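You operate a simulated robot arm through the tools that you are given. There is no shell and no other tool. Be economical: measure what you need, move in short steps, check, and stop when the job is done.

Carry out the task below with a simulated robot arm. There is one attempt and no reset: what you move stays moved.

JOB
Clamp the brick, rub its crust off with the stone, unclamp it.
Fine: put the stone back; the hand-shut clamp holds it lightly, about 6 N.

The check looks at the end state, three seconds after you hand in, the way a careful person would. Anything else that was tipped, shoved, dropped, spilled or broken makes it a failure.

ROBOT AND FRAMES
A 7-joint arm with a two-finger parallel gripper, fixed in place. Base frame: the origin is at the foot of the arm, x ahead of it, y to its left, z up; the work surface is at about z = 0. Units: mm, degrees, N and s.
With the tool pointing down near the work surface it reaches from about 220 to 580 mm from the base axis. Its first joint turns from -66.0 to 66.0 degrees. Payload 2.5 kg.
The TCP is the grasp point between the finger pads, 23 mm short of the fingertips. In the tool frame z runs along the fingers and y along their closing line. Largest opening 94 mm; finger width 38, thickness 10; the body of the gripper, 54 by 96 mm, starts 39 mm behind the TCP.
Orientation is told as [roll, pitch, yaw] about the base's x, y, z axes, in that order, counted from this pose: with the fingers straight down and closing along the base's y, the tool's x points along the base's -x, its y along +y and its z along -z.

CONTROLS
- The arm moves only by the tool drive_tool. Its argument "steps" is a list of rows, each a list of 7 numbers: the shift along the tool's x, y, z in mm, then the turn, a rotation vector about the tool's x, y, z in rad, then the gripper command, from -1 (shut) to 1 (fully open), values between in proportion. In form: [[tx, ty, tz, ax, ay, az, fingers], ...]. A call has 1 to 12 rows; each row shifts and turns the commanded pose from where the row before left it, along the tool's axes as they then stand. A row lasts 0.2 s, in which the tool goes at most 50 mm and 8.6 degrees; a call with a longer step from one row to the next is refused whole, and so is a gripper value outside its range. Where a pose cannot be reached the arm comes as near as it can. A force on the tool above 40 N (or 10 N above the force at the start of the call, whichever is more), or a blocked arm, ends the call early, and 0.2 s more pass. The fingers move at their own pace (about 108 mm/s each) and stop on an object; they squeeze with about 28 N. The grip force told is the motor's: it shows also when the fingers shut on nothing. Time passes only in rows, and 0.2 s behind the last, so rows that do not move let the fingers close. It gives the time, the measured TCP pose, the force on the tool (base axes), the opening and the grip force at its end, in the units of the frame above (readings bear some noise).
- Cameras (640 x 400 px; columns grow to the right, rows downward): "scene" is fixed at [113.3, -400.6, 550.4]; the picture's right is [0.88, -0.48, 0.00], its down [-0.24, -0.44, -0.87] and it looks along [0.42, 0.76, -0.50] (base axes); focal length 321 px, centre (320, 200). "wrist" rides on the gripper at [86, 16, -74] in the tool frame; the picture's right is [-0.18, 0.98, 0.00], its down [-0.58, -0.11, -0.81] and it looks along [-0.79, -0.15, 0.59] (tool axes); focal length 243 px, centre (320, 200). There is no depth. A picture from a camera that has moved, and an enlarged one, comes with that camera's place and axes in the base frame and with its lens.
- capture(camera): a new picture of that camera. It takes no simulated time.
- close_up(camera, box): a new picture of the part [left, top, right, bottom] of that camera's present view, enlarged. It takes no simulated time.
- job_done(): hands the job in; it is judged then, once.

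Work in short steps. Places have to be worked out from the pictures, the camera data and where the tool is seen: move nearer, look again, correct. Check each grasp and each placing, and mend what went wrong. You have 120 turns and 76 pictures in all, those below and enlarged ones among them. Open the gripper and draw the arm clear of the work before you hand the job in, unless the task says otherwise; then end with one line.

The tools are called after "Emit:" as a command line: name --pt "numbers of a row" for each row, then --argument value for the rest, lists and objects as JSON in quotes. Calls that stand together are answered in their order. drive_tool: Moves the arm, as the interface text tells. Its arguments: {"type":"object","properties":{"steps":{"type":"array","items":{"type":"array","items":{"type":"number"}}}},"required":["steps"]} The other tools are called the same way: capture (camera) takes a picture; close_up (camera, box) takes an enlarged picture of a part of a camera's view; job_done () hands the job in.

At the start:

```text
time: 0.0
tool_pos: [272.8, 185.2, 365.3]
tool_rot: [0.1, 0.0, 0.0]
wrist_force: [-0.1, 0.1, 0.0]
grip_width: 93.9
grasp_force: 0.1
```

scene: 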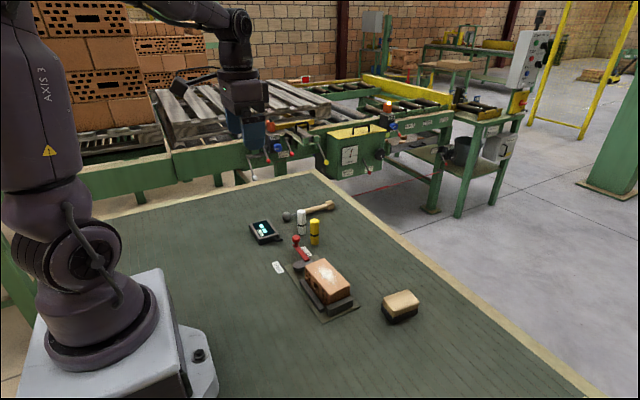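
wrist: 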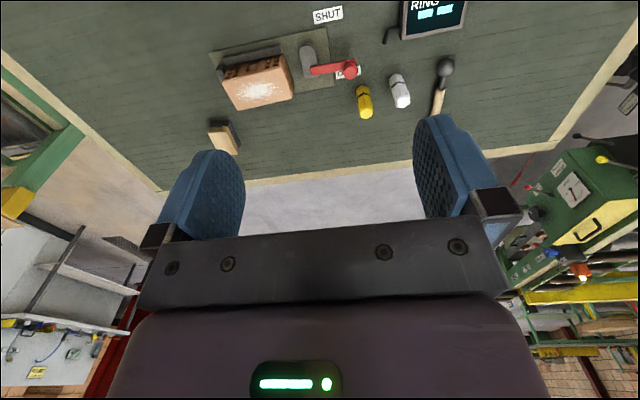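

The scene shows a brick in a clamp with a red-handled lever, and a stone block nearer the camera. I'll enlarge both views to see the details.

Emit:
close_up --camera "scene" --box '[230, 190, 440, 330]'

Emit:
close_up --camera "wrist" --box '[190, 0, 480, 180]'

```text
2.86 times, centred on (335, 260) of scene
camera zoom: at [113.3, -400.6, 550.4], right [0.88, -0.48, 0.0], down [-0.24, -0.44, -0.87], along [0.42, 0.76, -0.5], focal length 918 px, centre (277, 29)
```

zoom: 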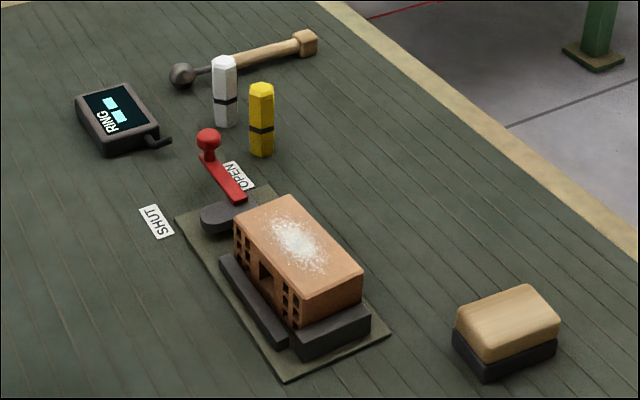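

```text
2.21 times, centred on (335, 90) of wrist
camera zoom: at [187.5, 202.4, 439.0], right [0.18, 0.98, 0.0], down [0.58, -0.11, 0.81], along [0.79, -0.15, -0.59], focal length 535 px, centre (287, 443)
```

zoom: 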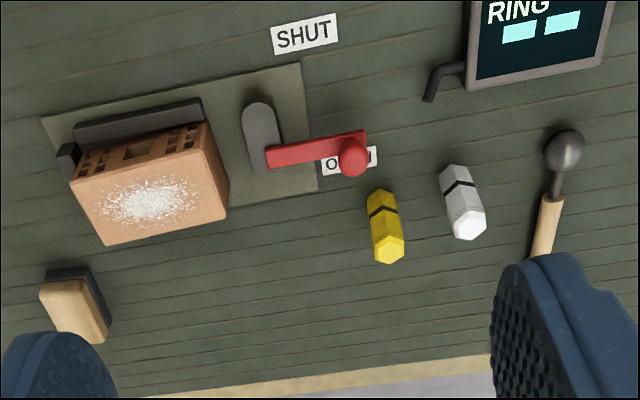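

I put the knob near (379, 213, 54), the brick near (400, 80) and the stone near (496, -62). I'll lower the tool a little for a closer view of the clamp.

Emit:
drive_tool --pt "4 -12 45 0 0 0 1" --pt "4 -12 45 0 0 0 1" --pt "4 -12 45 0 0 0 1"

Emit:
capture --camera "wrist"

Emit:
close_up --camera "wrist" --box '[160, 0, 440, 175]'

```text
time: 0.8
tool_pos: [259.2, 150.1, 230.0]
tool_rot: [0.0, -0.1, -0.1]
wrist_force: [1.0, 0.3, -0.5]
grip_width: 93.8
grasp_force: 0.0
```

```text
71 pictures are left
camera wrist: at [173.4, 166.6, 304.0], right [0.18, 0.98, 0.0], down [0.58, -0.11, 0.81], along [0.79, -0.15, -0.59], focal length 243 px, centre (320, 200)
```

wrist: 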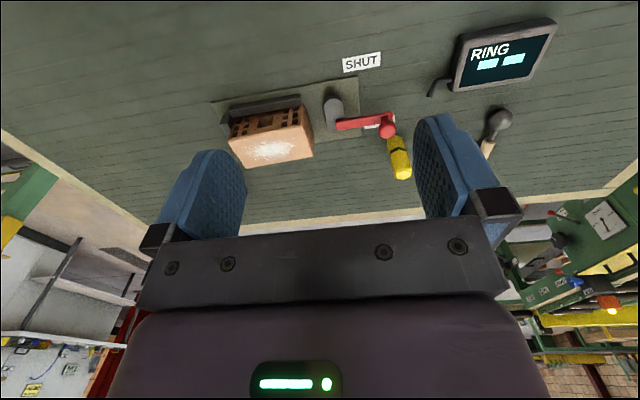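

```text
2.29 times, centred on (300, 88) of wrist
camera zoom: at [173.4, 166.6, 304.0], right [0.18, 0.98, 0.0], down [0.58, -0.11, 0.81], along [0.79, -0.15, -0.59], focal length 555 px, centre (366, 457)
```

zoom: 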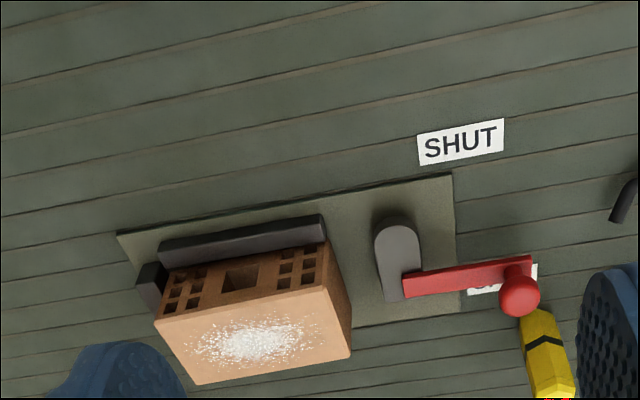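

Triangulation puts the brick top at x 358–410, y 10–110, z≈52. The lever pivot is near (370, 152) with the handle along +y, and it swings toward -x to SHUT. I'll go above the knob and yaw -90° so the fingers straddle it in x.

Emit:
drive_tool --pt "-39.3 21 20 0 0 0 0.2" --pt "-39.3 21 20 0 0 0 -0.1" --pt "-39.3 21 20 0 0 0 -0.1" --pt "0 0 0 0 0 0.1428 -0.1" --pt "0 0 0 0 0 0.1428 -0.1" --pt "0 0 0 0 0 0.1428 -0.1" --pt "0 0 0 0 0 0.1428 -0.1" --pt "0 0 0 0 0 0.1428 -0.1" --pt "0 0 0 0 0 0.1428 -0.1" --pt "0 0 0 0 0 0.1428 -0.1" --pt "0 0 0 0 0 0.1428 -0.1" --pt "0 0 0 0 0 0.1428 -0.1"

Emit:
drive_tool --pt "0 0 0 0 0 0.1428 -0.1" --pt "0 0 0 0 0 0.1428 -0.1"

Emit:
capture --camera "wrist"

Emit:
close_up --camera "scene" --box '[230, 170, 410, 290]'

```text
time: 3.4
tool_pos: [378.9, 213.3, 170.3]
tool_rot: [-0.1, -0.1, -73.9]
wrist_force: [0.4, 0.1, -0.2]
grip_width: 42.2
grasp_force: 0.0
```

```text
time: 4.0
tool_pos: [380.0, 212.8, 171.0]
tool_rot: [-0.1, 0.0, -90.2]
wrist_force: [-0.1, -0.3, 0.1]
grip_width: 42.3
grasp_force: 0.1
```

```text
69 pictures are left
camera wrist: at [396.6, 299.6, 244.2], right [0.98, -0.19, 0.0], down [-0.11, -0.58, 0.81], along [-0.15, -0.79, -0.59], focal length 243 px, centre (320, 200)
```

wrist: 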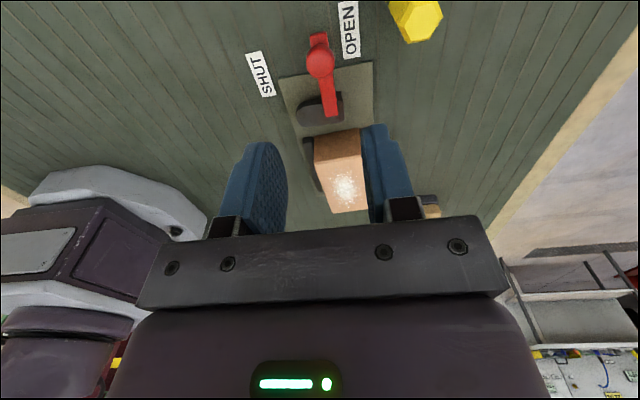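

```text
3.33 times, centred on (320, 230) of scene
camera zoom: at [113.3, -400.6, 550.4], right [0.88, -0.48, 0.0], down [-0.24, -0.44, -0.87], along [0.42, 0.76, -0.5], focal length 1071 px, centre (320, 100)
```

zoom: 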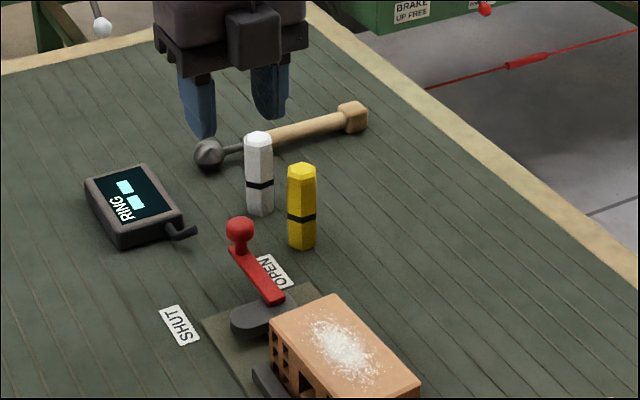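

The fingers straddle the knob, which I read at about (380, 215, 54). I'll lower to z≈62 and check.

Emit:
drive_tool --pt "0 0 40 0 0 0 -0.1" --pt "0 0 40 0 0 0 -0.1" --pt "0 0 29 0 0 0 -0.1"

Emit:
capture --camera "wrist"

Emit:
close_up --camera "scene" --box '[230, 170, 410, 290]'

```text
time: 4.8
tool_pos: [379.2, 210.3, 60.8]
tool_rot: [0.0, 0.0, -90.0]
wrist_force: [0.1, 0.0, -0.5]
grip_width: 42.1
grasp_force: 0.1
```

```text
67 pictures are left
camera wrist: at [395.4, 297.2, 134.7], right [0.98, -0.18, 0.0], down [-0.11, -0.58, 0.81], along [-0.15, -0.79, -0.59], focal length 243 px, centre (320, 200)
```

wrist: 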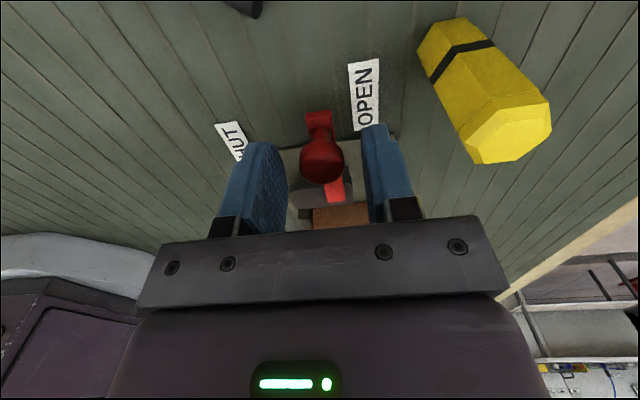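

```text
3.33 times, centred on (320, 230) of scene
camera zoom: at [113.3, -400.6, 550.4], right [0.88, -0.48, 0.0], down [-0.24, -0.44, -0.87], along [0.42, 0.76, -0.5], focal length 1071 px, centre (320, 100)
```

zoom: 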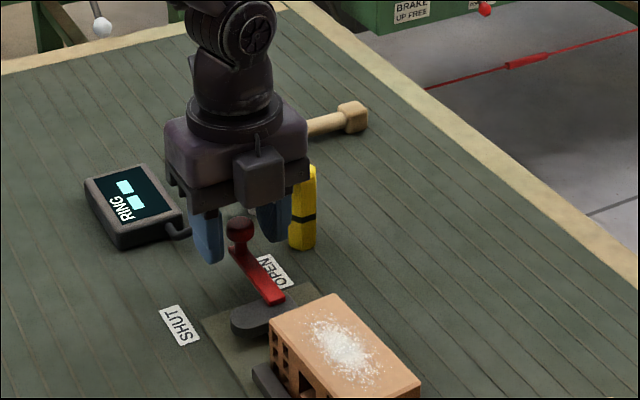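

The knob sits between the fingers. I'll narrow the gap and swing 40° counter-clockwise about the pivot.

Emit:
drive_tool --pt "0 0 0 0 0 0 -0.36" --pt "0 0 0 0 0 0 -0.36" --pt "-0.5 -7.6 0 0 0 -0.14 -0.36" --pt "-0.5 -7.6 0 0 0 -0.14 -0.36" --pt "-0.5 -7.6 0 0 0 -0.14 -0.36" --pt "-0.5 -7.6 0 0 0 -0.14 -0.36" --pt "-0.5 -7.6 0 0 0 -0.14 -0.36"

Emit:
close_up --camera "scene" --box '[230, 170, 410, 290]'

Emit:
capture --camera "wrist"

```text
time: 6.4
tool_pos: [341.5, 199.7, 62.4]
tool_rot: [-0.1, 0.1, -49.7]
wrist_force: [1.5, -0.4, 0.0]
grip_width: 30.2
grasp_force: 0.2
```

```text
3.33 times, centred on (320, 230) of scene
camera zoom: at [113.3, -400.6, 550.4], right [0.88, -0.48, 0.0], down [-0.24, -0.44, -0.87], along [0.42, 0.76, -0.5], focal length 1071 px, centre (320, 100)
```

zoom: 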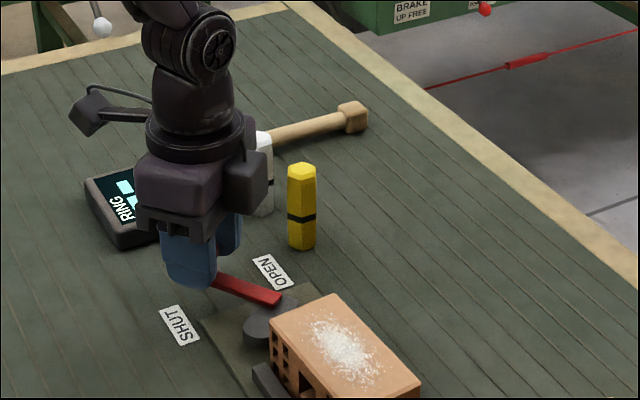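

```text
64 pictures are left
camera wrist: at [300.5, 276.0, 135.5], right [0.87, 0.5, 0.0], down [0.29, -0.51, 0.81], along [0.4, -0.7, -0.59], focal length 243 px, centre (320, 200)
```

wrist: 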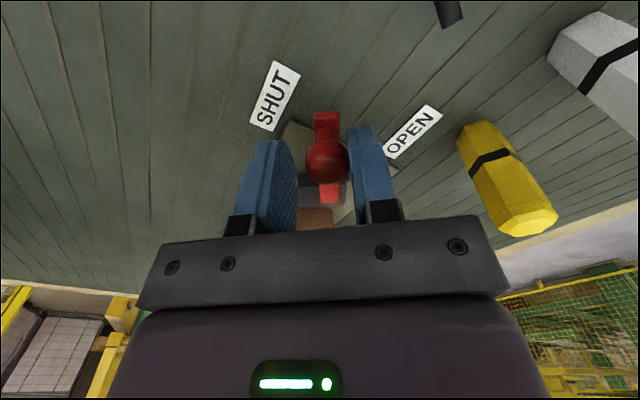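

The lever follows and the force is small. I'll continue in smaller steps while watching the force.

Emit:
drive_tool --pt "-0.5 -7.6 0 0 0 -0.14 -0.36" --pt "-0.5 -7.6 0 0 0 -0.14 -0.36" --pt "-0.4 -5 0 0 0 -0.1 -0.36"

Emit:
close_up --camera "scene" --box '[230, 170, 410, 290]'

```text
time: 7.2
tool_pos: [330.3, 184.3, 60.9]
tool_rot: [0.0, 0.1, -27.9]
wrist_force: [0.9, 0.5, 0.4]
grip_width: 30.5
grasp_force: 0.0
```

```text
3.33 times, centred on (320, 230) of scene
camera zoom: at [113.3, -400.6, 550.4], right [0.88, -0.48, 0.0], down [-0.24, -0.44, -0.87], along [0.42, 0.76, -0.5], focal length 1071 px, centre (320, 100)
```

zoom: 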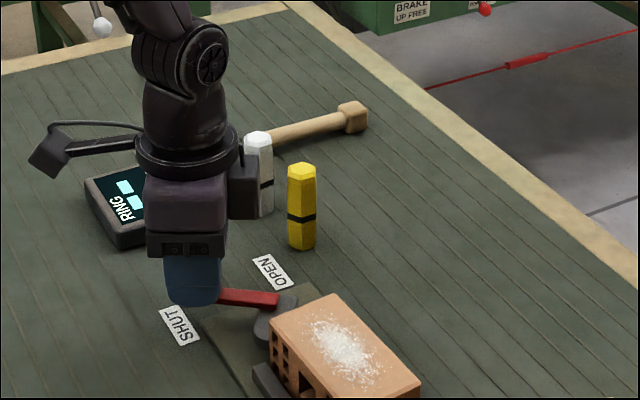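

Still low force. I'll continue by about 12°.

Emit:
drive_tool --pt "-0.3 -5 0 0 0 -0.1 -0.36" --pt "-0.3 -5 0 0 0 -0.1 -0.36"

Emit:
capture --camera "wrist"

```text
time: 7.8
tool_pos: [328.4, 174.4, 59.7]
tool_rot: [0.1, 0.0, -16.5]
wrist_force: [0.3, 0.2, 0.2]
grip_width: 30.1
grasp_force: 0.3
```

```text
62 pictures are left
camera wrist: at [249.8, 215.8, 134.5], right [0.46, 0.89, 0.0], down [0.53, -0.27, 0.81], along [0.72, -0.37, -0.59], focal length 243 px, centre (320, 200)
```

wrist: 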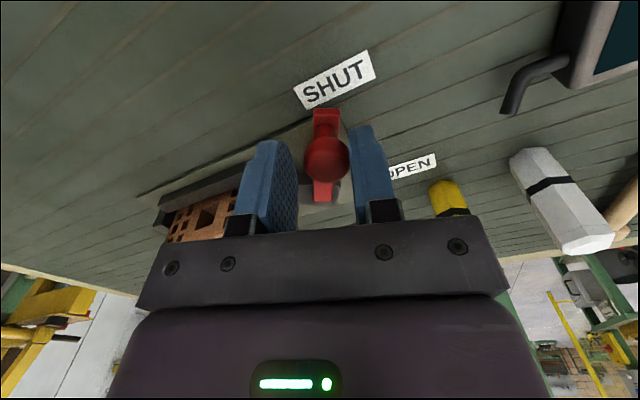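

No resistance yet, and the lever is between the fingers. I'll keep going.

Emit:
drive_tool --pt "0 -5 -0.5 0 0 -0.1 -0.36" --pt "-0.3 -4 -0.5 0 0 -0.08 -0.36"

Emit:
close_up --camera "scene" --box '[230, 190, 380, 290]'

```text
time: 8.4
tool_pos: [326.1, 166.9, 63.0]
tool_rot: [0.0, 0.0, -6.2]
wrist_force: [0.4, 0.2, -1.2]
grip_width: 30.3
grasp_force: 0.0
```

```text
4.00 times, centred on (305, 240) of scene
camera zoom: at [113.3, -400.6, 550.4], right [0.88, -0.48, 0.0], down [-0.24, -0.44, -0.87], along [0.42, 0.76, -0.5], focal length 1285 px, centre (380, 40)
```

zoom: 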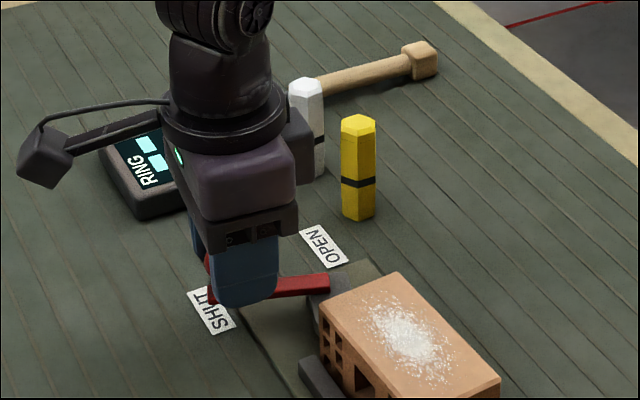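

The lever is near the SHUT label. I'll continue with small pushes until the force rises.

Emit:
drive_tool --pt "0 -3 0 0 0 -0.05 -0.36" --pt "0 -3 0 0 0 -0.05 -0.36"

Emit:
capture --camera "wrist"

```text
time: 9.0
tool_pos: [325.0, 161.2, 60.7]
tool_rot: [0.0, 0.0, -0.6]
wrist_force: [0.6, 0.5, -0.4]
grip_width: 30.5
grasp_force: 0.9
```

```text
60 pictures are left
camera wrist: at [239.5, 178.6, 135.3], right [0.19, 0.98, 0.0], down [0.58, -0.11, 0.81], along [0.79, -0.16, -0.59], focal length 243 px, centre (320, 200)
```

wrist: 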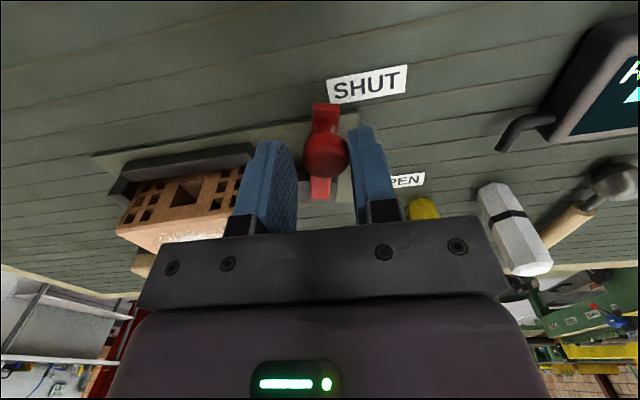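

Still free. A few more small steps.

Emit:
drive_tool --pt "0 -3 0 0 0 -0.05 -0.36" --pt "0 -3 0 0 0 -0.05 -0.36"

Emit:
drive_tool --pt "0 -3 0 0 0 -0.04 -0.36"

Emit:
capture --camera "wrist"

Emit:
close_up --camera "scene" --box '[230, 190, 380, 290]'

```text
time: 9.6
tool_pos: [326.1, 155.3, 61.7]
tool_rot: [0.0, 0.0, 5.1]
wrist_force: [0.5, 0.5, -0.2]
grip_width: 30.2
grasp_force: 0.0
```

```text
time: 10.0
tool_pos: [325.0, 152.2, 62.1]
tool_rot: [-0.1, 0.0, 7.4]
wrist_force: [-0.1, 0.1, 0.4]
grip_width: 30.3
grasp_force: 0.3
```

```text
59 pictures are left
camera wrist: at [238.2, 156.9, 135.9], right [0.05, 1.0, 0.0], down [0.59, -0.03, 0.81], along [0.81, -0.04, -0.59], focal length 243 px, centre (320, 200)
```

wrist: 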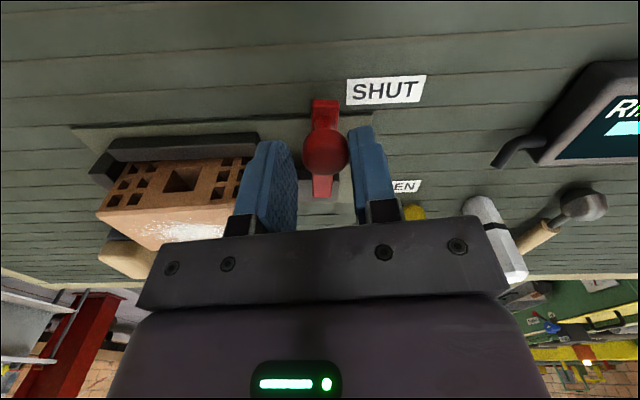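

```text
4.00 times, centred on (305, 240) of scene
camera zoom: at [113.3, -400.6, 550.4], right [0.88, -0.48, 0.0], down [-0.24, -0.44, -0.87], along [0.42, 0.76, -0.5], focal length 1285 px, centre (380, 40)
```

zoom: 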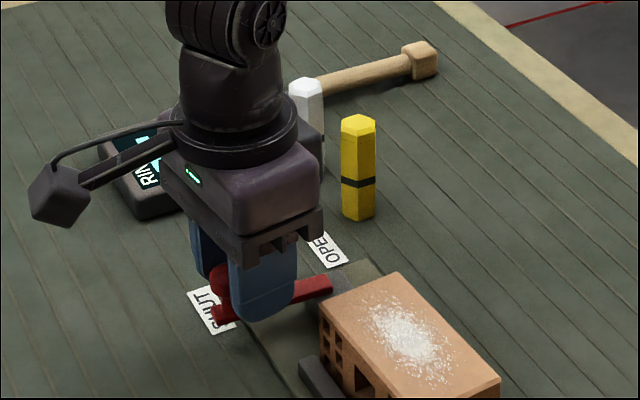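

Still little force with the lever pointing near -x. Continuing in small steps.

Emit:
drive_tool --pt "0 -3 0 0 0 -0.05 -0.36" --pt "0 -3 0 0 0 -0.05 -0.36"

Emit:
drive_tool --pt "0 -3 0 0 0 -0.05 -0.36"

Emit:
capture --camera "wrist"

```text
time: 10.6
tool_pos: [324.6, 146.4, 63.3]
tool_rot: [0.1, -0.1, 13.3]
wrist_force: [0.8, 6.5, -1.7]
grip_width: 32.7
grasp_force: 2.9
```

```text
time: 11.0
tool_pos: [328.1, 144.3, 61.0]
tool_rot: [0.2, -0.3, 16.2]
wrist_force: [-1.1, 15.8, 0.7]
grip_width: 37.0
grasp_force: 7.9
```

```text
57 pictures are left
camera wrist: at [240.6, 136.2, 136.0], right [-0.1, 1.0, 0.0], down [0.59, 0.05, 0.81], along [0.8, 0.08, -0.59], focal length 243 px, centre (320, 200)
```

wrist: 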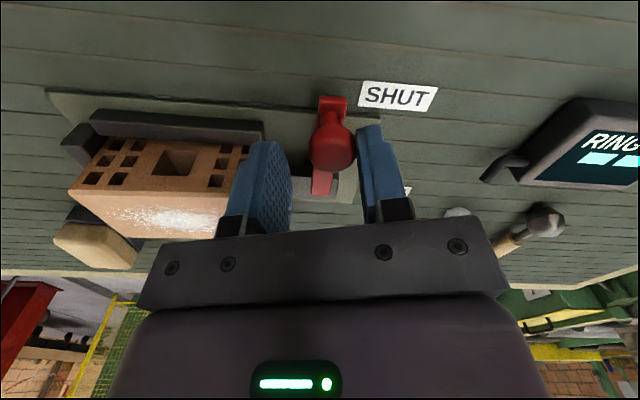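

The force jumped to 16 N, so the lever is at its stop and shut. I'll back off, open a bit, lift, and look.

Emit:
drive_tool --pt "0 5 0 0 0 0 -0.2" --pt "0 1 0 0 0 0 -0.1" --pt "0 0 -30 0 0 0 -0.1" --pt "0 0 -40 0 0 0 0" --pt "0 0 -40 0 0 0 0.5" --pt "0 0 -10 0 0 0.14 1" --pt "0 0 0 0 0 0.14 1"

Emit:
close_up --camera "wrist" --box '[180, 0, 500, 200]'

Emit:
close_up --camera "scene" --box '[230, 190, 440, 330]'

```text
time: 12.6
tool_pos: [325.0, 148.7, 181.8]
tool_rot: [0.1, 0.0, -0.2]
wrist_force: [0.6, -0.6, -0.1]
grip_width: 94.1
grasp_force: 0.0
```

```text
2.00 times, centred on (340, 100) of wrist
camera zoom: at [239.6, 165.2, 256.3], right [0.19, 0.98, 0.0], down [0.58, -0.11, 0.81], along [0.79, -0.15, -0.59], focal length 485 px, centre (280, 400)
```

zoom: 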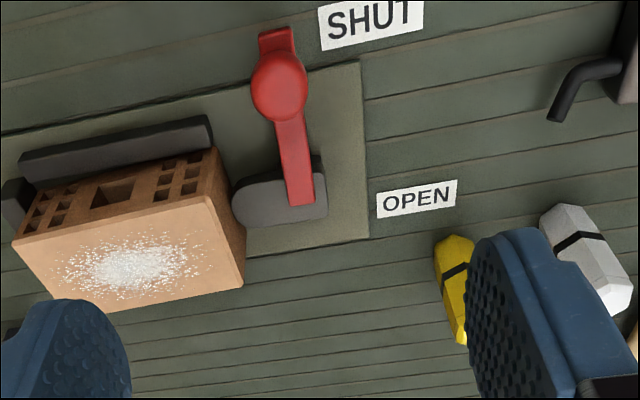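

```text
2.86 times, centred on (335, 260) of scene
camera zoom: at [113.3, -400.6, 550.4], right [0.88, -0.48, 0.0], down [-0.24, -0.44, -0.87], along [0.42, 0.76, -0.5], focal length 918 px, centre (277, 29)
```

zoom: 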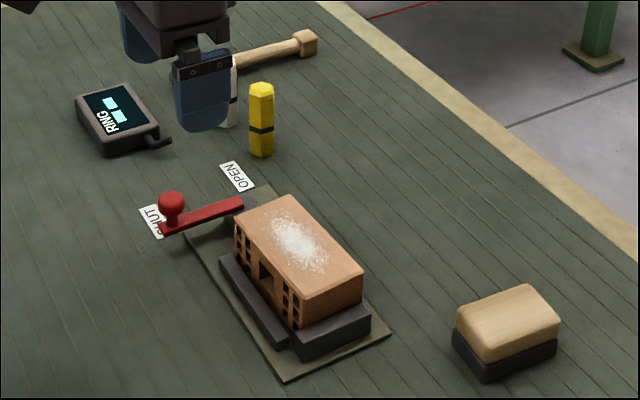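

The clamp is shut and its cam touches the brick. Next I'll move toward the stone, keeping short of it so the wrist camera can see it.

Emit:
drive_tool --pt "-18 -42.2 0 0 0 0 1" --pt "-18 -42.2 0 0 0 0 1" --pt "-18 -42.2 0 0 0 0 1" --pt "-18 -42.2 0 0 0 0 1" --pt "-18 -42.2 0 0 0 0 1"

Emit:
capture --camera "wrist"

Emit:
close_up --camera "scene" --box '[350, 260, 450, 340]'

```text
time: 13.8
tool_pos: [415.2, -62.1, 180.0]
tool_rot: [0.1, 0.0, 0.0]
wrist_force: [-0.2, 0.4, -0.1]
grip_width: 93.9
grasp_force: 0.1
```

```text
54 pictures are left
camera wrist: at [330.0, -46.0, 255.1], right [0.18, 0.98, 0.0], down [0.58, -0.11, 0.81], along [0.79, -0.15, -0.59], focal length 243 px, centre (320, 200)
```

wrist: 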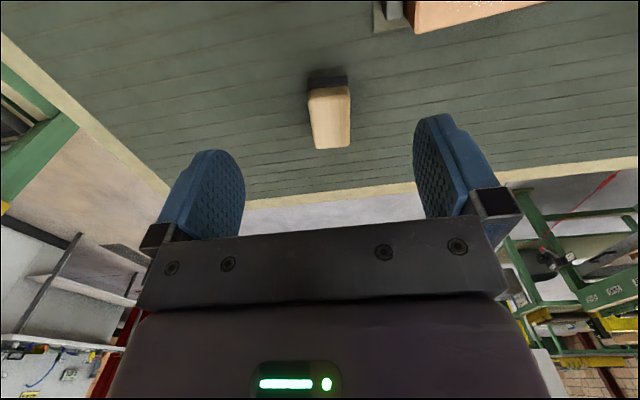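

```text
5.00 times, centred on (400, 300) of scene
camera zoom: at [113.3, -400.6, 550.4], right [0.88, -0.48, 0.0], down [-0.24, -0.44, -0.87], along [0.42, 0.76, -0.5], focal length 1606 px, centre (-80, -300)
```

zoom: 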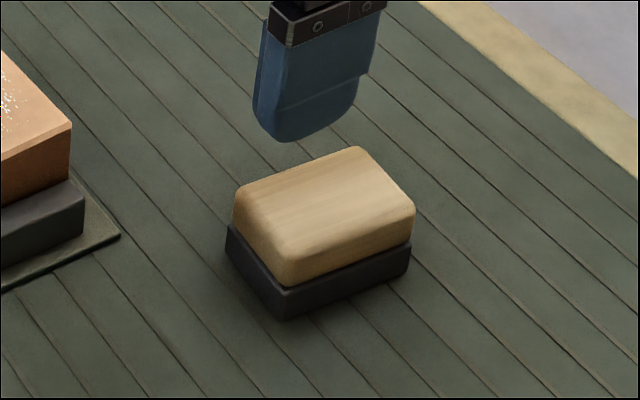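

The stone's top is near z≈36, centred near (490, -64), about 67×40 mm with roughly -5° yaw. I'll move above it with matching yaw.

Emit:
drive_tool --pt "-25 -0.7 26.7 0 0 0 1" --pt "-25 -0.7 26.7 0 0 0 1" --pt "-25 -0.7 26.7 0 0 0.09 1" --pt "0 0 0 0 0 0 1"

Emit:
capture --camera "wrist"

Emit:
close_up --camera "scene" --box '[350, 230, 470, 330]'

```text
time: 14.8
tool_pos: [488.5, -65.7, 99.7]
tool_rot: [0.0, 0.1, -5.2]
wrist_force: [0.2, 0.0, -0.2]
grip_width: 94.1
grasp_force: 0.1
```

```text
52 pictures are left
camera wrist: at [405.8, -40.8, 173.8], right [0.27, 0.96, 0.0], down [0.57, -0.16, 0.81], along [0.78, -0.22, -0.59], focal length 243 px, centre (320, 200)
```

wrist: 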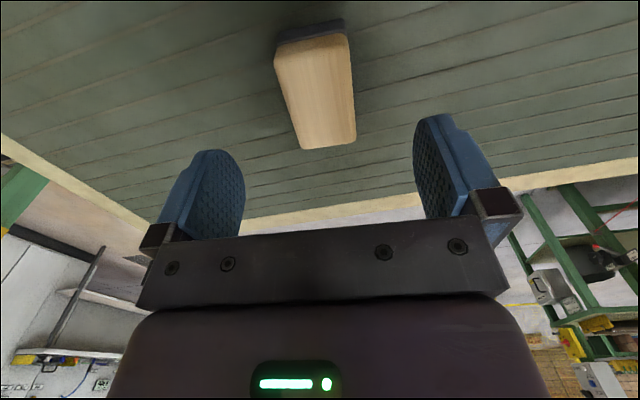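

```text
4.00 times, centred on (410, 280) of scene
camera zoom: at [113.3, -400.6, 550.4], right [0.88, -0.48, 0.0], down [-0.24, -0.44, -0.87], along [0.42, 0.76, -0.5], focal length 1285 px, centre (-40, -120)
```

zoom: 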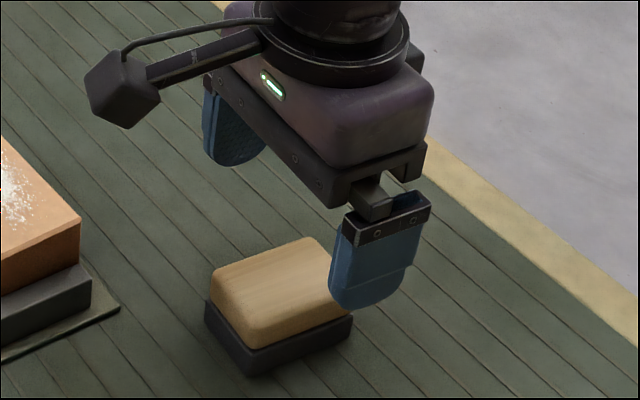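

The stone centre computes to (491, -64), yaw about -6°, so I'm nearly over it. I'll make a small correction and descend to z≈33.

Emit:
drive_tool --pt "-2.4 1.5 30 0 0 0.01 1" --pt "0 0 25 0 0 0 1" --pt "0 0 11 0 0 0 1" --pt "0 0 0 0 0 0 1"

Emit:
capture --camera "wrist"

Emit:
close_up --camera "scene" --box '[350, 230, 470, 330]'

```text
time: 15.8
tool_pos: [491.0, -64.1, 33.7]
tool_rot: [0.0, 0.1, -5.9]
wrist_force: [-0.2, 0.0, 0.4]
grip_width: 93.7
grasp_force: 0.0
```

```text
50 pictures are left
camera wrist: at [408.2, -37.8, 107.7], right [0.28, 0.96, 0.0], down [0.57, -0.17, 0.81], along [0.77, -0.23, -0.59], focal length 243 px, centre (320, 200)
```

wrist: 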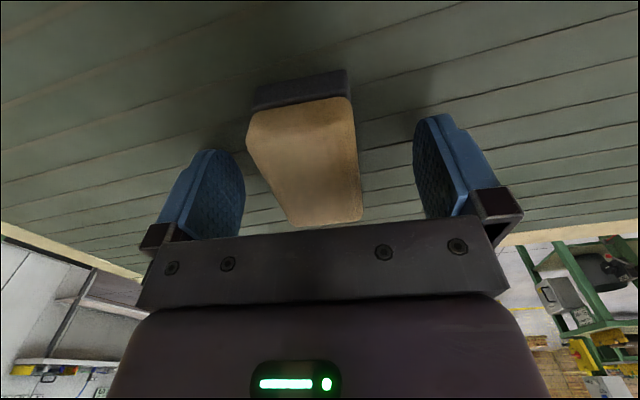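

```text
4.00 times, centred on (410, 280) of scene
camera zoom: at [113.3, -400.6, 550.4], right [0.88, -0.48, 0.0], down [-0.24, -0.44, -0.87], along [0.42, 0.76, -0.5], focal length 1285 px, centre (-40, -120)
```

zoom: 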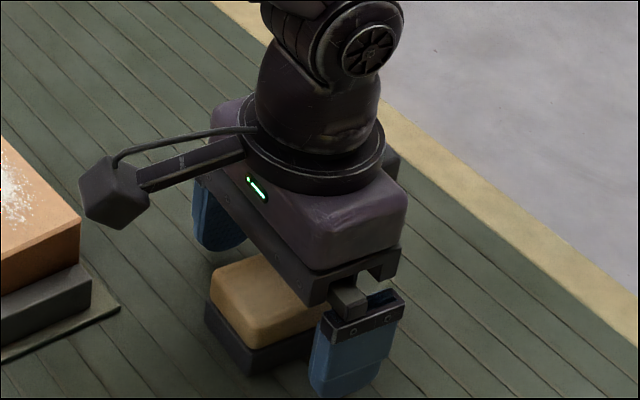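

The stone is between the fingers. I'll close on it.

Emit:
drive_tool --pt "0 0 0 0 0 0 -1" --pt "0 0 0 0 0 0 -1" --pt "0 0 0 0 0 0 -1"

Emit:
drive_tool --pt "0 0 -20 0 0 0 -1" --pt "0 0 -40 0 0 0 -1" --pt "0 0 -30 0 0 -0.1 -1" --pt "0 0 0 0 0 0 -1"

Emit:
capture --camera "wrist"

Emit:
close_up --camera "scene" --box '[350, 180, 490, 300]'

```text
time: 16.6
tool_pos: [491.9, -63.2, 33.4]
tool_rot: [0.0, 0.1, -5.9]
wrist_force: [0.3, -1.0, 0.3]
grip_width: 41.6
grasp_force: 28.4
```

```text
time: 17.6
tool_pos: [491.6, -64.0, 127.0]
tool_rot: [0.0, 0.0, 0.0]
wrist_force: [0.5, -0.7, 0.4]
grip_width: 0.0
grasp_force: 28.3
```

```text
48 pictures are left
camera wrist: at [406.3, -47.4, 200.5], right [0.18, 0.98, 0.0], down [0.58, -0.11, 0.81], along [0.79, -0.15, -0.59], focal length 243 px, centre (320, 200)
```

wrist: 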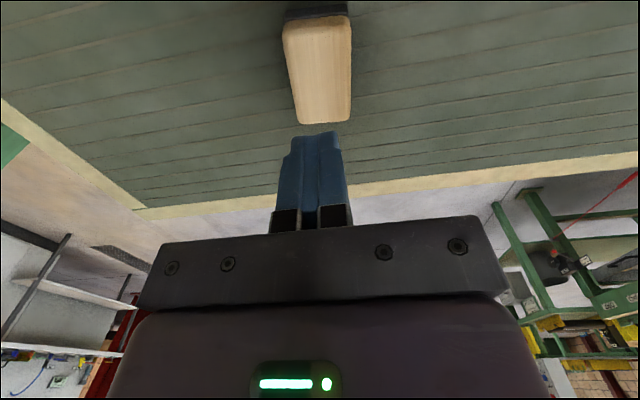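

```text
3.33 times, centred on (420, 240) of scene
camera zoom: at [113.3, -400.6, 550.4], right [0.88, -0.48, 0.0], down [-0.24, -0.44, -0.87], along [0.42, 0.76, -0.5], focal length 1071 px, centre (-13, 67)
```

zoom: 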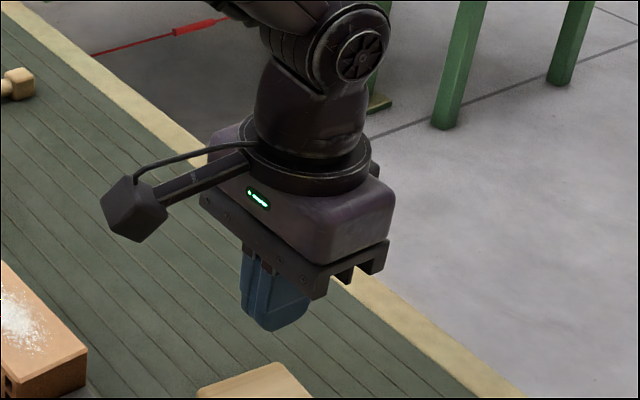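

The stone slipped out because the grip was too high on its rounded top. It still stands at (491.5, -63) with yaw -5.5°. I'll regrip about 6 mm lower and lift slowly.

Emit:
drive_tool --pt "0 0 0 0 0 0.1 1" --pt "0 0 0 0 0 0 1" --pt "0 0 0 0 0 0 1" --pt "0 0.8 40 0 0 0 1" --pt "0 0 40 0 0 0 1" --pt "0 0 15 0 0 0 1" --pt "0 0 5 0 0 0 1" --pt "0 0 0 0 0 0 1"

Emit:
capture --camera "wrist"

```text
time: 19.4
tool_pos: [492.9, -62.8, 27.9]
tool_rot: [0.0, -0.1, -5.7]
wrist_force: [0.7, -0.3, -0.1]
grip_width: 93.7
grasp_force: 0.1
```

```text
46 pictures are left
camera wrist: at [409.3, -37.5, 101.4], right [0.28, 0.96, 0.0], down [0.57, -0.17, 0.81], along [0.77, -0.23, -0.59], focal length 243 px, centre (320, 200)
```

wrist: 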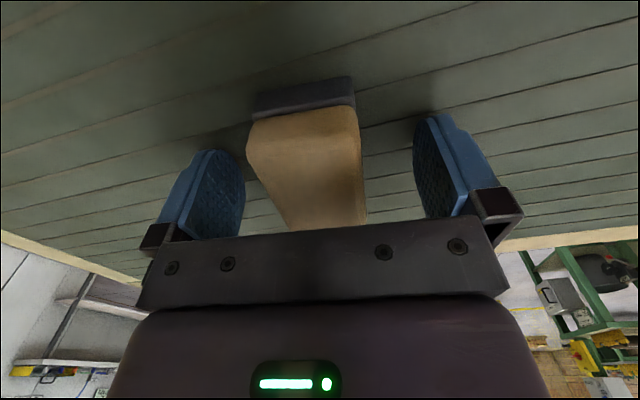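

Positioned lower, with tips about 5 mm off the table. I'll go 1 mm lower, close, and lift slowly.

Emit:
drive_tool --pt "0 0 1 0 0 0 -1" --pt "0 0 0 0 0 0 -1" --pt "0 0 0 0 0 0 -1" --pt "0 0 -4 0 0 0 -1" --pt "0 0 -6 0 0 0 -1" --pt "0 0 -8 0 0 0 -1" --pt "0 0 -8 0 0 0 -1"

Emit:
capture --camera "wrist"

Emit:
close_up --camera "scene" --box '[350, 210, 470, 330]'

```text
time: 21.0
tool_pos: [490.9, -61.5, 52.7]
tool_rot: [0.0, 0.0, -5.8]
wrist_force: [-0.2, -0.3, -1.6]
grip_width: 41.8
grasp_force: 27.3
```

```text
45 pictures are left
camera wrist: at [409.0, -36.9, 125.1], right [0.28, 0.96, 0.0], down [0.57, -0.17, 0.81], along [0.77, -0.23, -0.59], focal length 243 px, centre (320, 200)
```

wrist: 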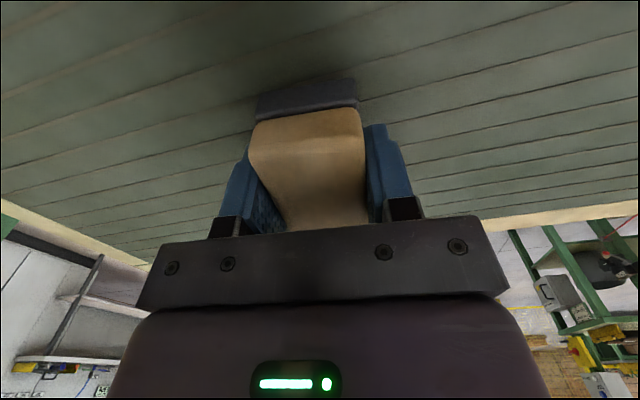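

```text
3.33 times, centred on (410, 270) of scene
camera zoom: at [113.3, -400.6, 550.4], right [0.88, -0.48, 0.0], down [-0.24, -0.44, -0.87], along [0.42, 0.76, -0.5], focal length 1071 px, centre (20, -33)
```

zoom: 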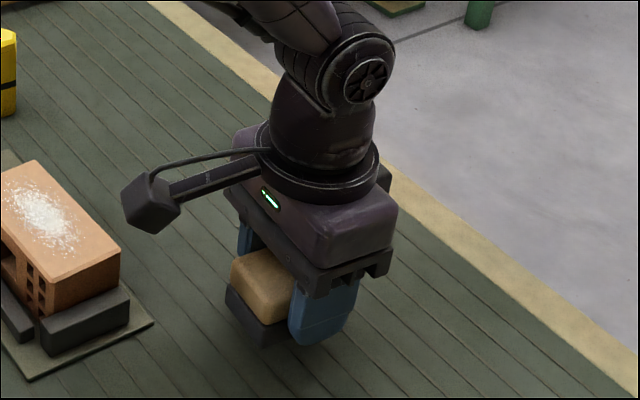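

The stone is held. I'll lift, square the yaw to 0, and carry it over the brick at z≈130.

Emit:
drive_tool --pt "0 0 -25 0 0 -0.05 -1" --pt "0 0 -27 0 0 -0.05 -1" --pt "0 0 -27 0 0 0 -1" --pt "26.7 30.4 0 0 0 0 -1" --pt "26.7 30.4 0 0 0 0 -1" --pt "26.7 30.4 0 0 0 0 -1" --pt "26.7 30.4 0 0 0 0 -1" --pt "0 0 0 0 0 0 -1"

Emit:
capture --camera "wrist"

Emit:
close_up --camera "scene" --box '[250, 180, 420, 320]'

```text
time: 22.8
tool_pos: [386.2, 59.6, 130.3]
tool_rot: [0.0, 0.0, -0.1]
wrist_force: [-0.8, 0.6, -0.7]
grip_width: 41.8
grasp_force: 28.1
```

```text
43 pictures are left
camera wrist: at [300.4, 76.0, 203.5], right [0.19, 0.98, 0.0], down [0.58, -0.11, 0.81], along [0.79, -0.15, -0.59], focal length 243 px, centre (320, 200)
```

wrist: 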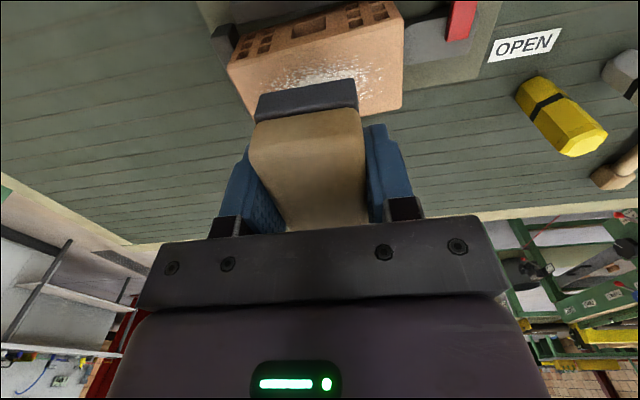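

```text
2.86 times, centred on (335, 250) of scene
camera zoom: at [113.3, -400.6, 550.4], right [0.88, -0.48, 0.0], down [-0.24, -0.44, -0.87], along [0.42, 0.76, -0.5], focal length 918 px, centre (277, 57)
```

zoom: 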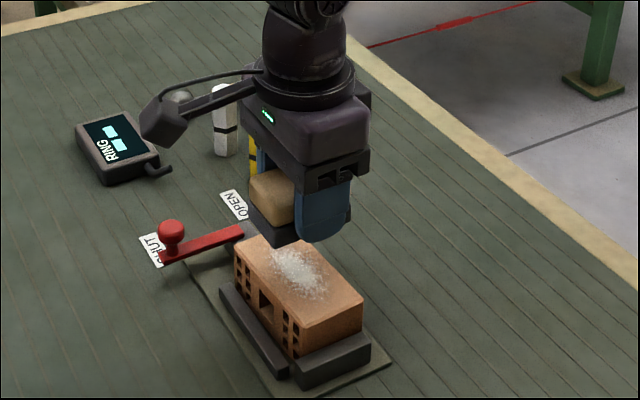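

Good alignment over the brick. I'll lower toward contact, expected at TCP z≈79, and then go by force.

Emit:
drive_tool --pt "0 0 25 0 0 0 -1" --pt "0 0 17 0 0 0 -1" --pt "0 0 4 0 0 0 -1"

Emit:
drive_tool --pt "0 0 2 0 0 0 -1"

Emit:
drive_tool --pt "0 0 1.5 0 0 0 -1"

```text
time: 23.6
tool_pos: [387.4, 60.0, 85.0]
tool_rot: [0.0, -0.1, 0.0]
wrist_force: [-0.1, 0.2, -1.4]
grip_width: 42.1
grasp_force: 28.6
```

```text
time: 24.0
tool_pos: [385.4, 58.8, 82.8]
tool_rot: [-0.1, 0.0, 0.0]
wrist_force: [-0.8, -0.7, -1.5]
grip_width: 41.6
grasp_force: 28.3
```

```text
time: 24.4
tool_pos: [385.5, 58.8, 80.8]
tool_rot: [0.0, 0.0, 0.0]
wrist_force: [0.1, -0.3, -2.0]
grip_width: 41.8
grasp_force: 27.6
```

Emit:
drive_tool --pt "0 0 1 0 0 0 -1"

Emit:
drive_tool --pt "0 0 1 0 0 0 -1"

Emit:
drive_tool --pt "0 0 1 0 0 0 -1"

```text
time: 24.8
tool_pos: [387.1, 60.0, 80.7]
tool_rot: [0.0, 0.0, 0.0]
wrist_force: [0.0, 0.5, 6.2]
grip_width: 41.8
grasp_force: 28.4
```

```text
time: 25.2
tool_pos: [386.2, 59.1, 79.9]
tool_rot: [0.0, 0.0, 0.0]
wrist_force: [-9.3, -1.5, 27.2]
grip_width: 41.9
grasp_force: 27.9
```

```text
time: 25.6
tool_pos: [386.9, 58.9, 77.6]
tool_rot: [0.0, -0.1, -0.1]
wrist_force: [-3.5, -2.1, 29.9]
grip_width: 41.5
grasp_force: 27.8
```

Contact was at about z=80, and it's now 30 N, more than I want. I'll ease up 1 mm.

Emit:
drive_tool --pt "0 0 -1 0 0 0 -1"

```text
time: 26.0
tool_pos: [387.2, 58.7, 79.3]
tool_rot: [0.0, -0.1, -0.1]
wrist_force: [4.3, -2.5, 17.8]
grip_width: 42.2
grasp_force: 27.3
```

Emit:
drive_tool --pt "0 0 -0.5 0 0 0 -1" --pt "0 -5 0 0 0 0 -1" --pt "0 -5 0 0 0 0 -1" --pt "0 -5 0 0 0 0 -1"

Emit:
capture --camera "wrist"

```text
time: 27.0
tool_pos: [384.7, 44.2, 79.9]
tool_rot: [0.0, 0.1, -0.1]
wrist_force: [0.8, 5.2, 9.7]
grip_width: 41.9
grasp_force: 28.1
```

```text
41 pictures are left
camera wrist: at [299.9, 61.4, 152.7], right [0.18, 0.98, 0.0], down [0.58, -0.11, 0.81], along [0.79, -0.15, -0.59], focal length 243 px, centre (320, 200)
```

wrist: 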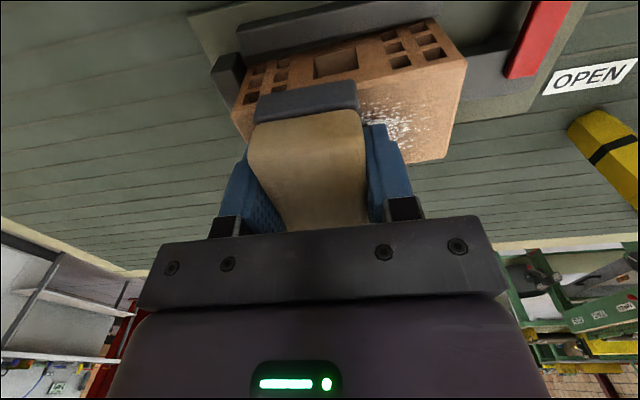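

At 10 N normal, friction is about 5 N, under the clamp hold. I'll do a gentle +y stroke to y≈80 and back.

Emit:
drive_tool --pt "0 6 -0.1 0 0 0 -1" --pt "0 6 0 0 0 0 -1" --pt "0 6 0 0 0 0 -1" --pt "0 6 0 0 0 0 -1" --pt "0 6 0 0 0 0 -1" --pt "0 6 0 0 0 0 -1"

Emit:
capture --camera "wrist"

```text
time: 28.4
tool_pos: [386.6, 80.6, 79.4]
tool_rot: [0.0, -0.1, 0.0]
wrist_force: [-0.2, -1.0, 0.0]
grip_width: 41.9
grasp_force: 28.2
```

```text
40 pictures are left
camera wrist: at [300.9, 97.3, 152.8], right [0.19, 0.98, 0.0], down [0.58, -0.11, 0.81], along [0.79, -0.15, -0.59], focal length 243 px, centre (320, 200)
```

wrist: 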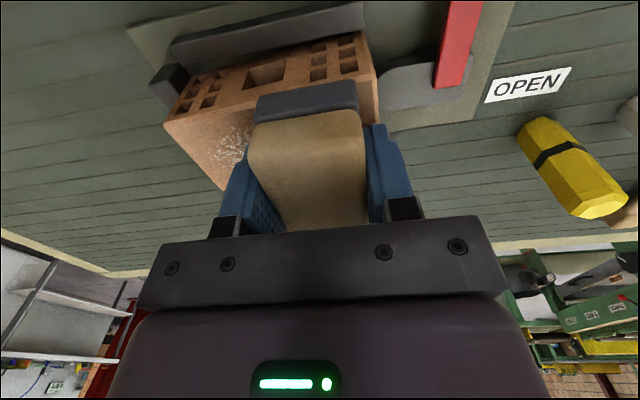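

Normal force faded to about 0 at this end. I'll press 0.6 mm deeper and stroke toward -y, into the fixed stop.

Emit:
drive_tool --pt "0 0 0.6 0 0 0 -1" --pt "0 -6 0 0 0 0 -1" --pt "0 -6 0 0 0 0 -1" --pt "0 -6 0 0 0 0 -1" --pt "0 -6 0 0 0 0 -1" --pt "0 -6 0 0 0 0 -1" --pt "0 -6 0 0 0 0 -1"

Emit:
capture --camera "wrist"

```text
time: 30.0
tool_pos: [386.8, 44.5, 78.2]
tool_rot: [0.0, -0.1, 0.0]
wrist_force: [1.7, 4.8, 5.3]
grip_width: 41.9
grasp_force: 28.1
```

```text
39 pictures are left
camera wrist: at [301.3, 60.9, 152.5], right [0.18, 0.98, 0.0], down [0.58, -0.11, 0.81], along [0.79, -0.15, -0.59], focal length 243 px, centre (320, 200)
```

wrist: 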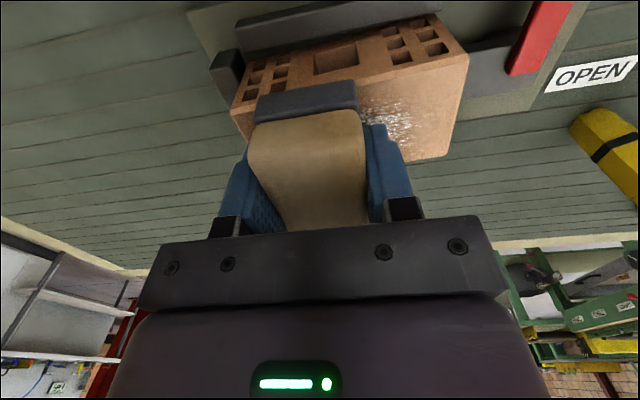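

The crust seems to be thinning slowly and the brick stays put. I'll do a full back-and-forth with a bit more pressure.

Emit:
drive_tool --pt "0 6 0.2 0 0 0 -1" --pt "0 6 0.1 0 0 0 -1" --pt "0 6 0.1 0 0 0 -1" --pt "0 6 0 0 0 0 -1" --pt "0 6 0 0 0 0 -1" --pt "0 6 0 0 0 0 -1"

Emit:
drive_tool --pt "0 -6 0 0 0 0 -1" --pt "0 -6 0 0 0 0 -1" --pt "0 -6 0 0 0 0 -1" --pt "0 -6 0 0 0 0 -1" --pt "0 -6 0 0 0 0 -1" --pt "0 -6 0 0 0 0 -1"

Emit:
close_up --camera "wrist" --box '[200, 0, 500, 180]'

```text
time: 31.4
tool_pos: [387.3, 79.2, 78.4]
tool_rot: [0.0, 0.1, 0.0]
wrist_force: [-0.9, -5.0, 9.5]
grip_width: 42.0
grasp_force: 28.0
```

```text
time: 32.8
tool_pos: [385.6, 45.7, 79.2]
tool_rot: [0.1, -0.1, 0.0]
wrist_force: [1.8, 9.4, 19.0]
grip_width: 41.8
grasp_force: 28.1
```

```text
2.13 times, centred on (350, 90) of wrist
camera zoom: at [300.5, 61.8, 152.3], right [0.18, 0.98, 0.0], down [0.58, -0.11, 0.81], along [0.79, -0.15, -0.59], focal length 518 px, centre (256, 435)
```

zoom: 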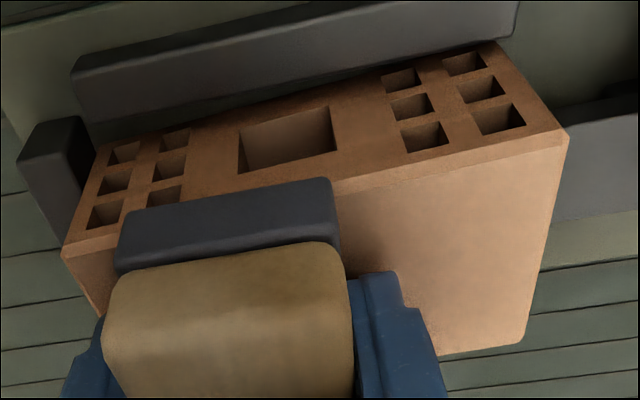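

The visible part is clean now. I'll lift off and move back to inspect the whole top.

Emit:
drive_tool --pt "0 0 -10 0 0 0 -1" --pt "0 0 -40 0 0 0 -1" --pt "0 0 0 0 0 0 -1"

Emit:
close_up --camera "wrist" --box '[200, 0, 500, 180]'

Emit:
close_up --camera "scene" --box '[270, 200, 420, 320]'

```text
time: 33.6
tool_pos: [385.8, 46.2, 126.8]
tool_rot: [-0.1, 0.1, 0.1]
wrist_force: [-0.1, -0.6, -1.1]
grip_width: 41.9
grasp_force: 28.1
```

```text
2.13 times, centred on (350, 90) of wrist
camera zoom: at [300.7, 62.3, 200.9], right [0.18, 0.98, 0.0], down [0.58, -0.11, 0.81], along [0.79, -0.15, -0.59], focal length 518 px, centre (256, 435)
```

zoom: 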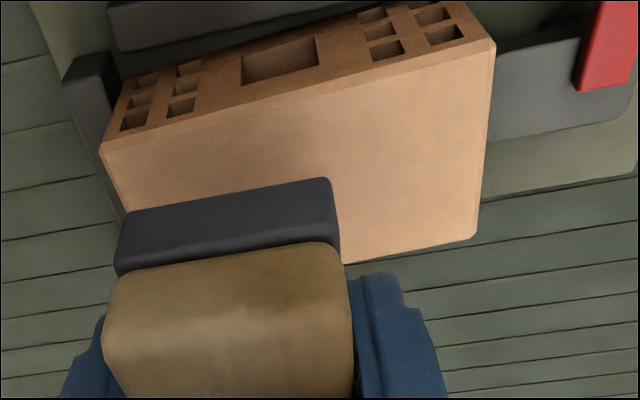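

```text
3.33 times, centred on (345, 260) of scene
camera zoom: at [113.3, -400.6, 550.4], right [0.88, -0.48, 0.0], down [-0.24, -0.44, -0.87], along [0.42, 0.76, -0.5], focal length 1071 px, centre (237, 0)
```

zoom: 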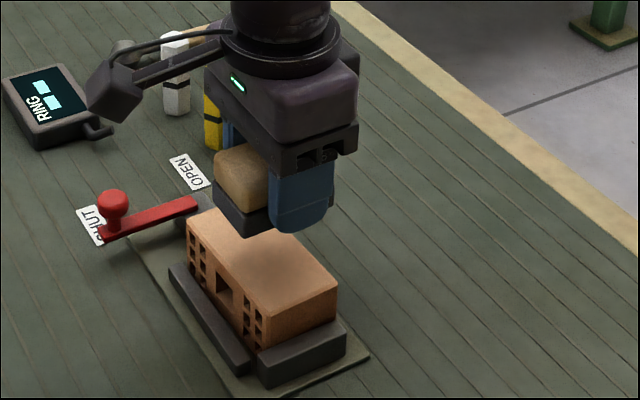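

The top looks clean from here. I'll carry the stone back over its place and check the brick unobstructed.

Emit:
drive_tool --pt "-26.4 -27 0 0 0 0 -1" --pt "-26.4 -27 0 0 0 0 -1" --pt "-26.4 -27 0 0 0 0 -1" --pt "-26.4 -27 0 0 0 0.05 -1" --pt "0 0 0 0 0 0.05 -1"

Emit:
close_up --camera "scene" --box '[270, 200, 420, 320]'

```text
time: 34.8
tool_pos: [493.1, -62.9, 128.1]
tool_rot: [0.1, 0.0, -5.8]
wrist_force: [-1.3, -0.4, -1.4]
grip_width: 41.9
grasp_force: 27.4
```

```text
3.33 times, centred on (345, 260) of scene
camera zoom: at [113.3, -400.6, 550.4], right [0.88, -0.48, 0.0], down [-0.24, -0.44, -0.87], along [0.42, 0.76, -0.5], focal length 1071 px, centre (237, 0)
```

zoom: 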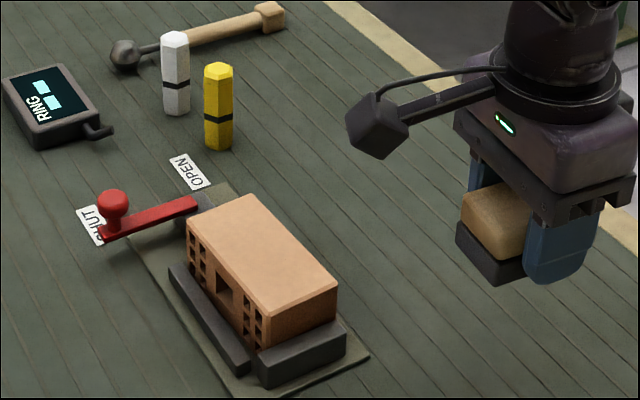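

The brick top is entirely clean. I'll lower the stone to its place, stopping just above the table.

Emit:
drive_tool --pt "1.5 0 40 0 0 0 -1" --pt "0 0 35 0 0 0 -1" --pt "0 0 16 0 0 0 -1" --pt "0 0 5 0 0 0 -1" --pt "0 0 0 0 0 0 -1"

Emit:
drive_tool --pt "0 0 2 0 0 0 -1"

```text
time: 36.0
tool_pos: [490.9, -64.6, 31.3]
tool_rot: [0.0, 0.0, -5.8]
wrist_force: [0.5, 0.3, -2.0]
grip_width: 42.0
grasp_force: 27.9
```

```text
time: 36.4
tool_pos: [490.0, -62.7, 30.1]
tool_rot: [0.0, 0.0, -5.7]
wrist_force: [0.1, 0.8, -1.1]
grip_width: 42.1
grasp_force: 28.4
```

Emit:
drive_tool --pt "0 0 1 0 0 0 -1"

```text
time: 36.8
tool_pos: [490.4, -63.7, 29.4]
tool_rot: [0.1, -0.1, -5.9]
wrist_force: [-0.1, 0.0, -1.6]
grip_width: 41.9
grasp_force: 28.2
```

Still hanging (-1.6 N), so down another millimetre.

Emit:
drive_tool --pt "0 0 1 0 0 0 -1"

```text
time: 37.2
tool_pos: [491.1, -63.8, 27.4]
tool_rot: [0.0, -0.1, -5.8]
wrist_force: [-0.4, 0.2, -1.7]
grip_width: 42.1
grasp_force: 27.5
```

Emit:
drive_tool --pt "0 0 0.8 0 0 0 -1"

```text
time: 37.6
tool_pos: [490.6, -63.6, 25.8]
tool_rot: [0.0, 0.0, -5.8]
wrist_force: [0.3, -1.0, -1.7]
grip_width: 41.9
grasp_force: 27.8
```

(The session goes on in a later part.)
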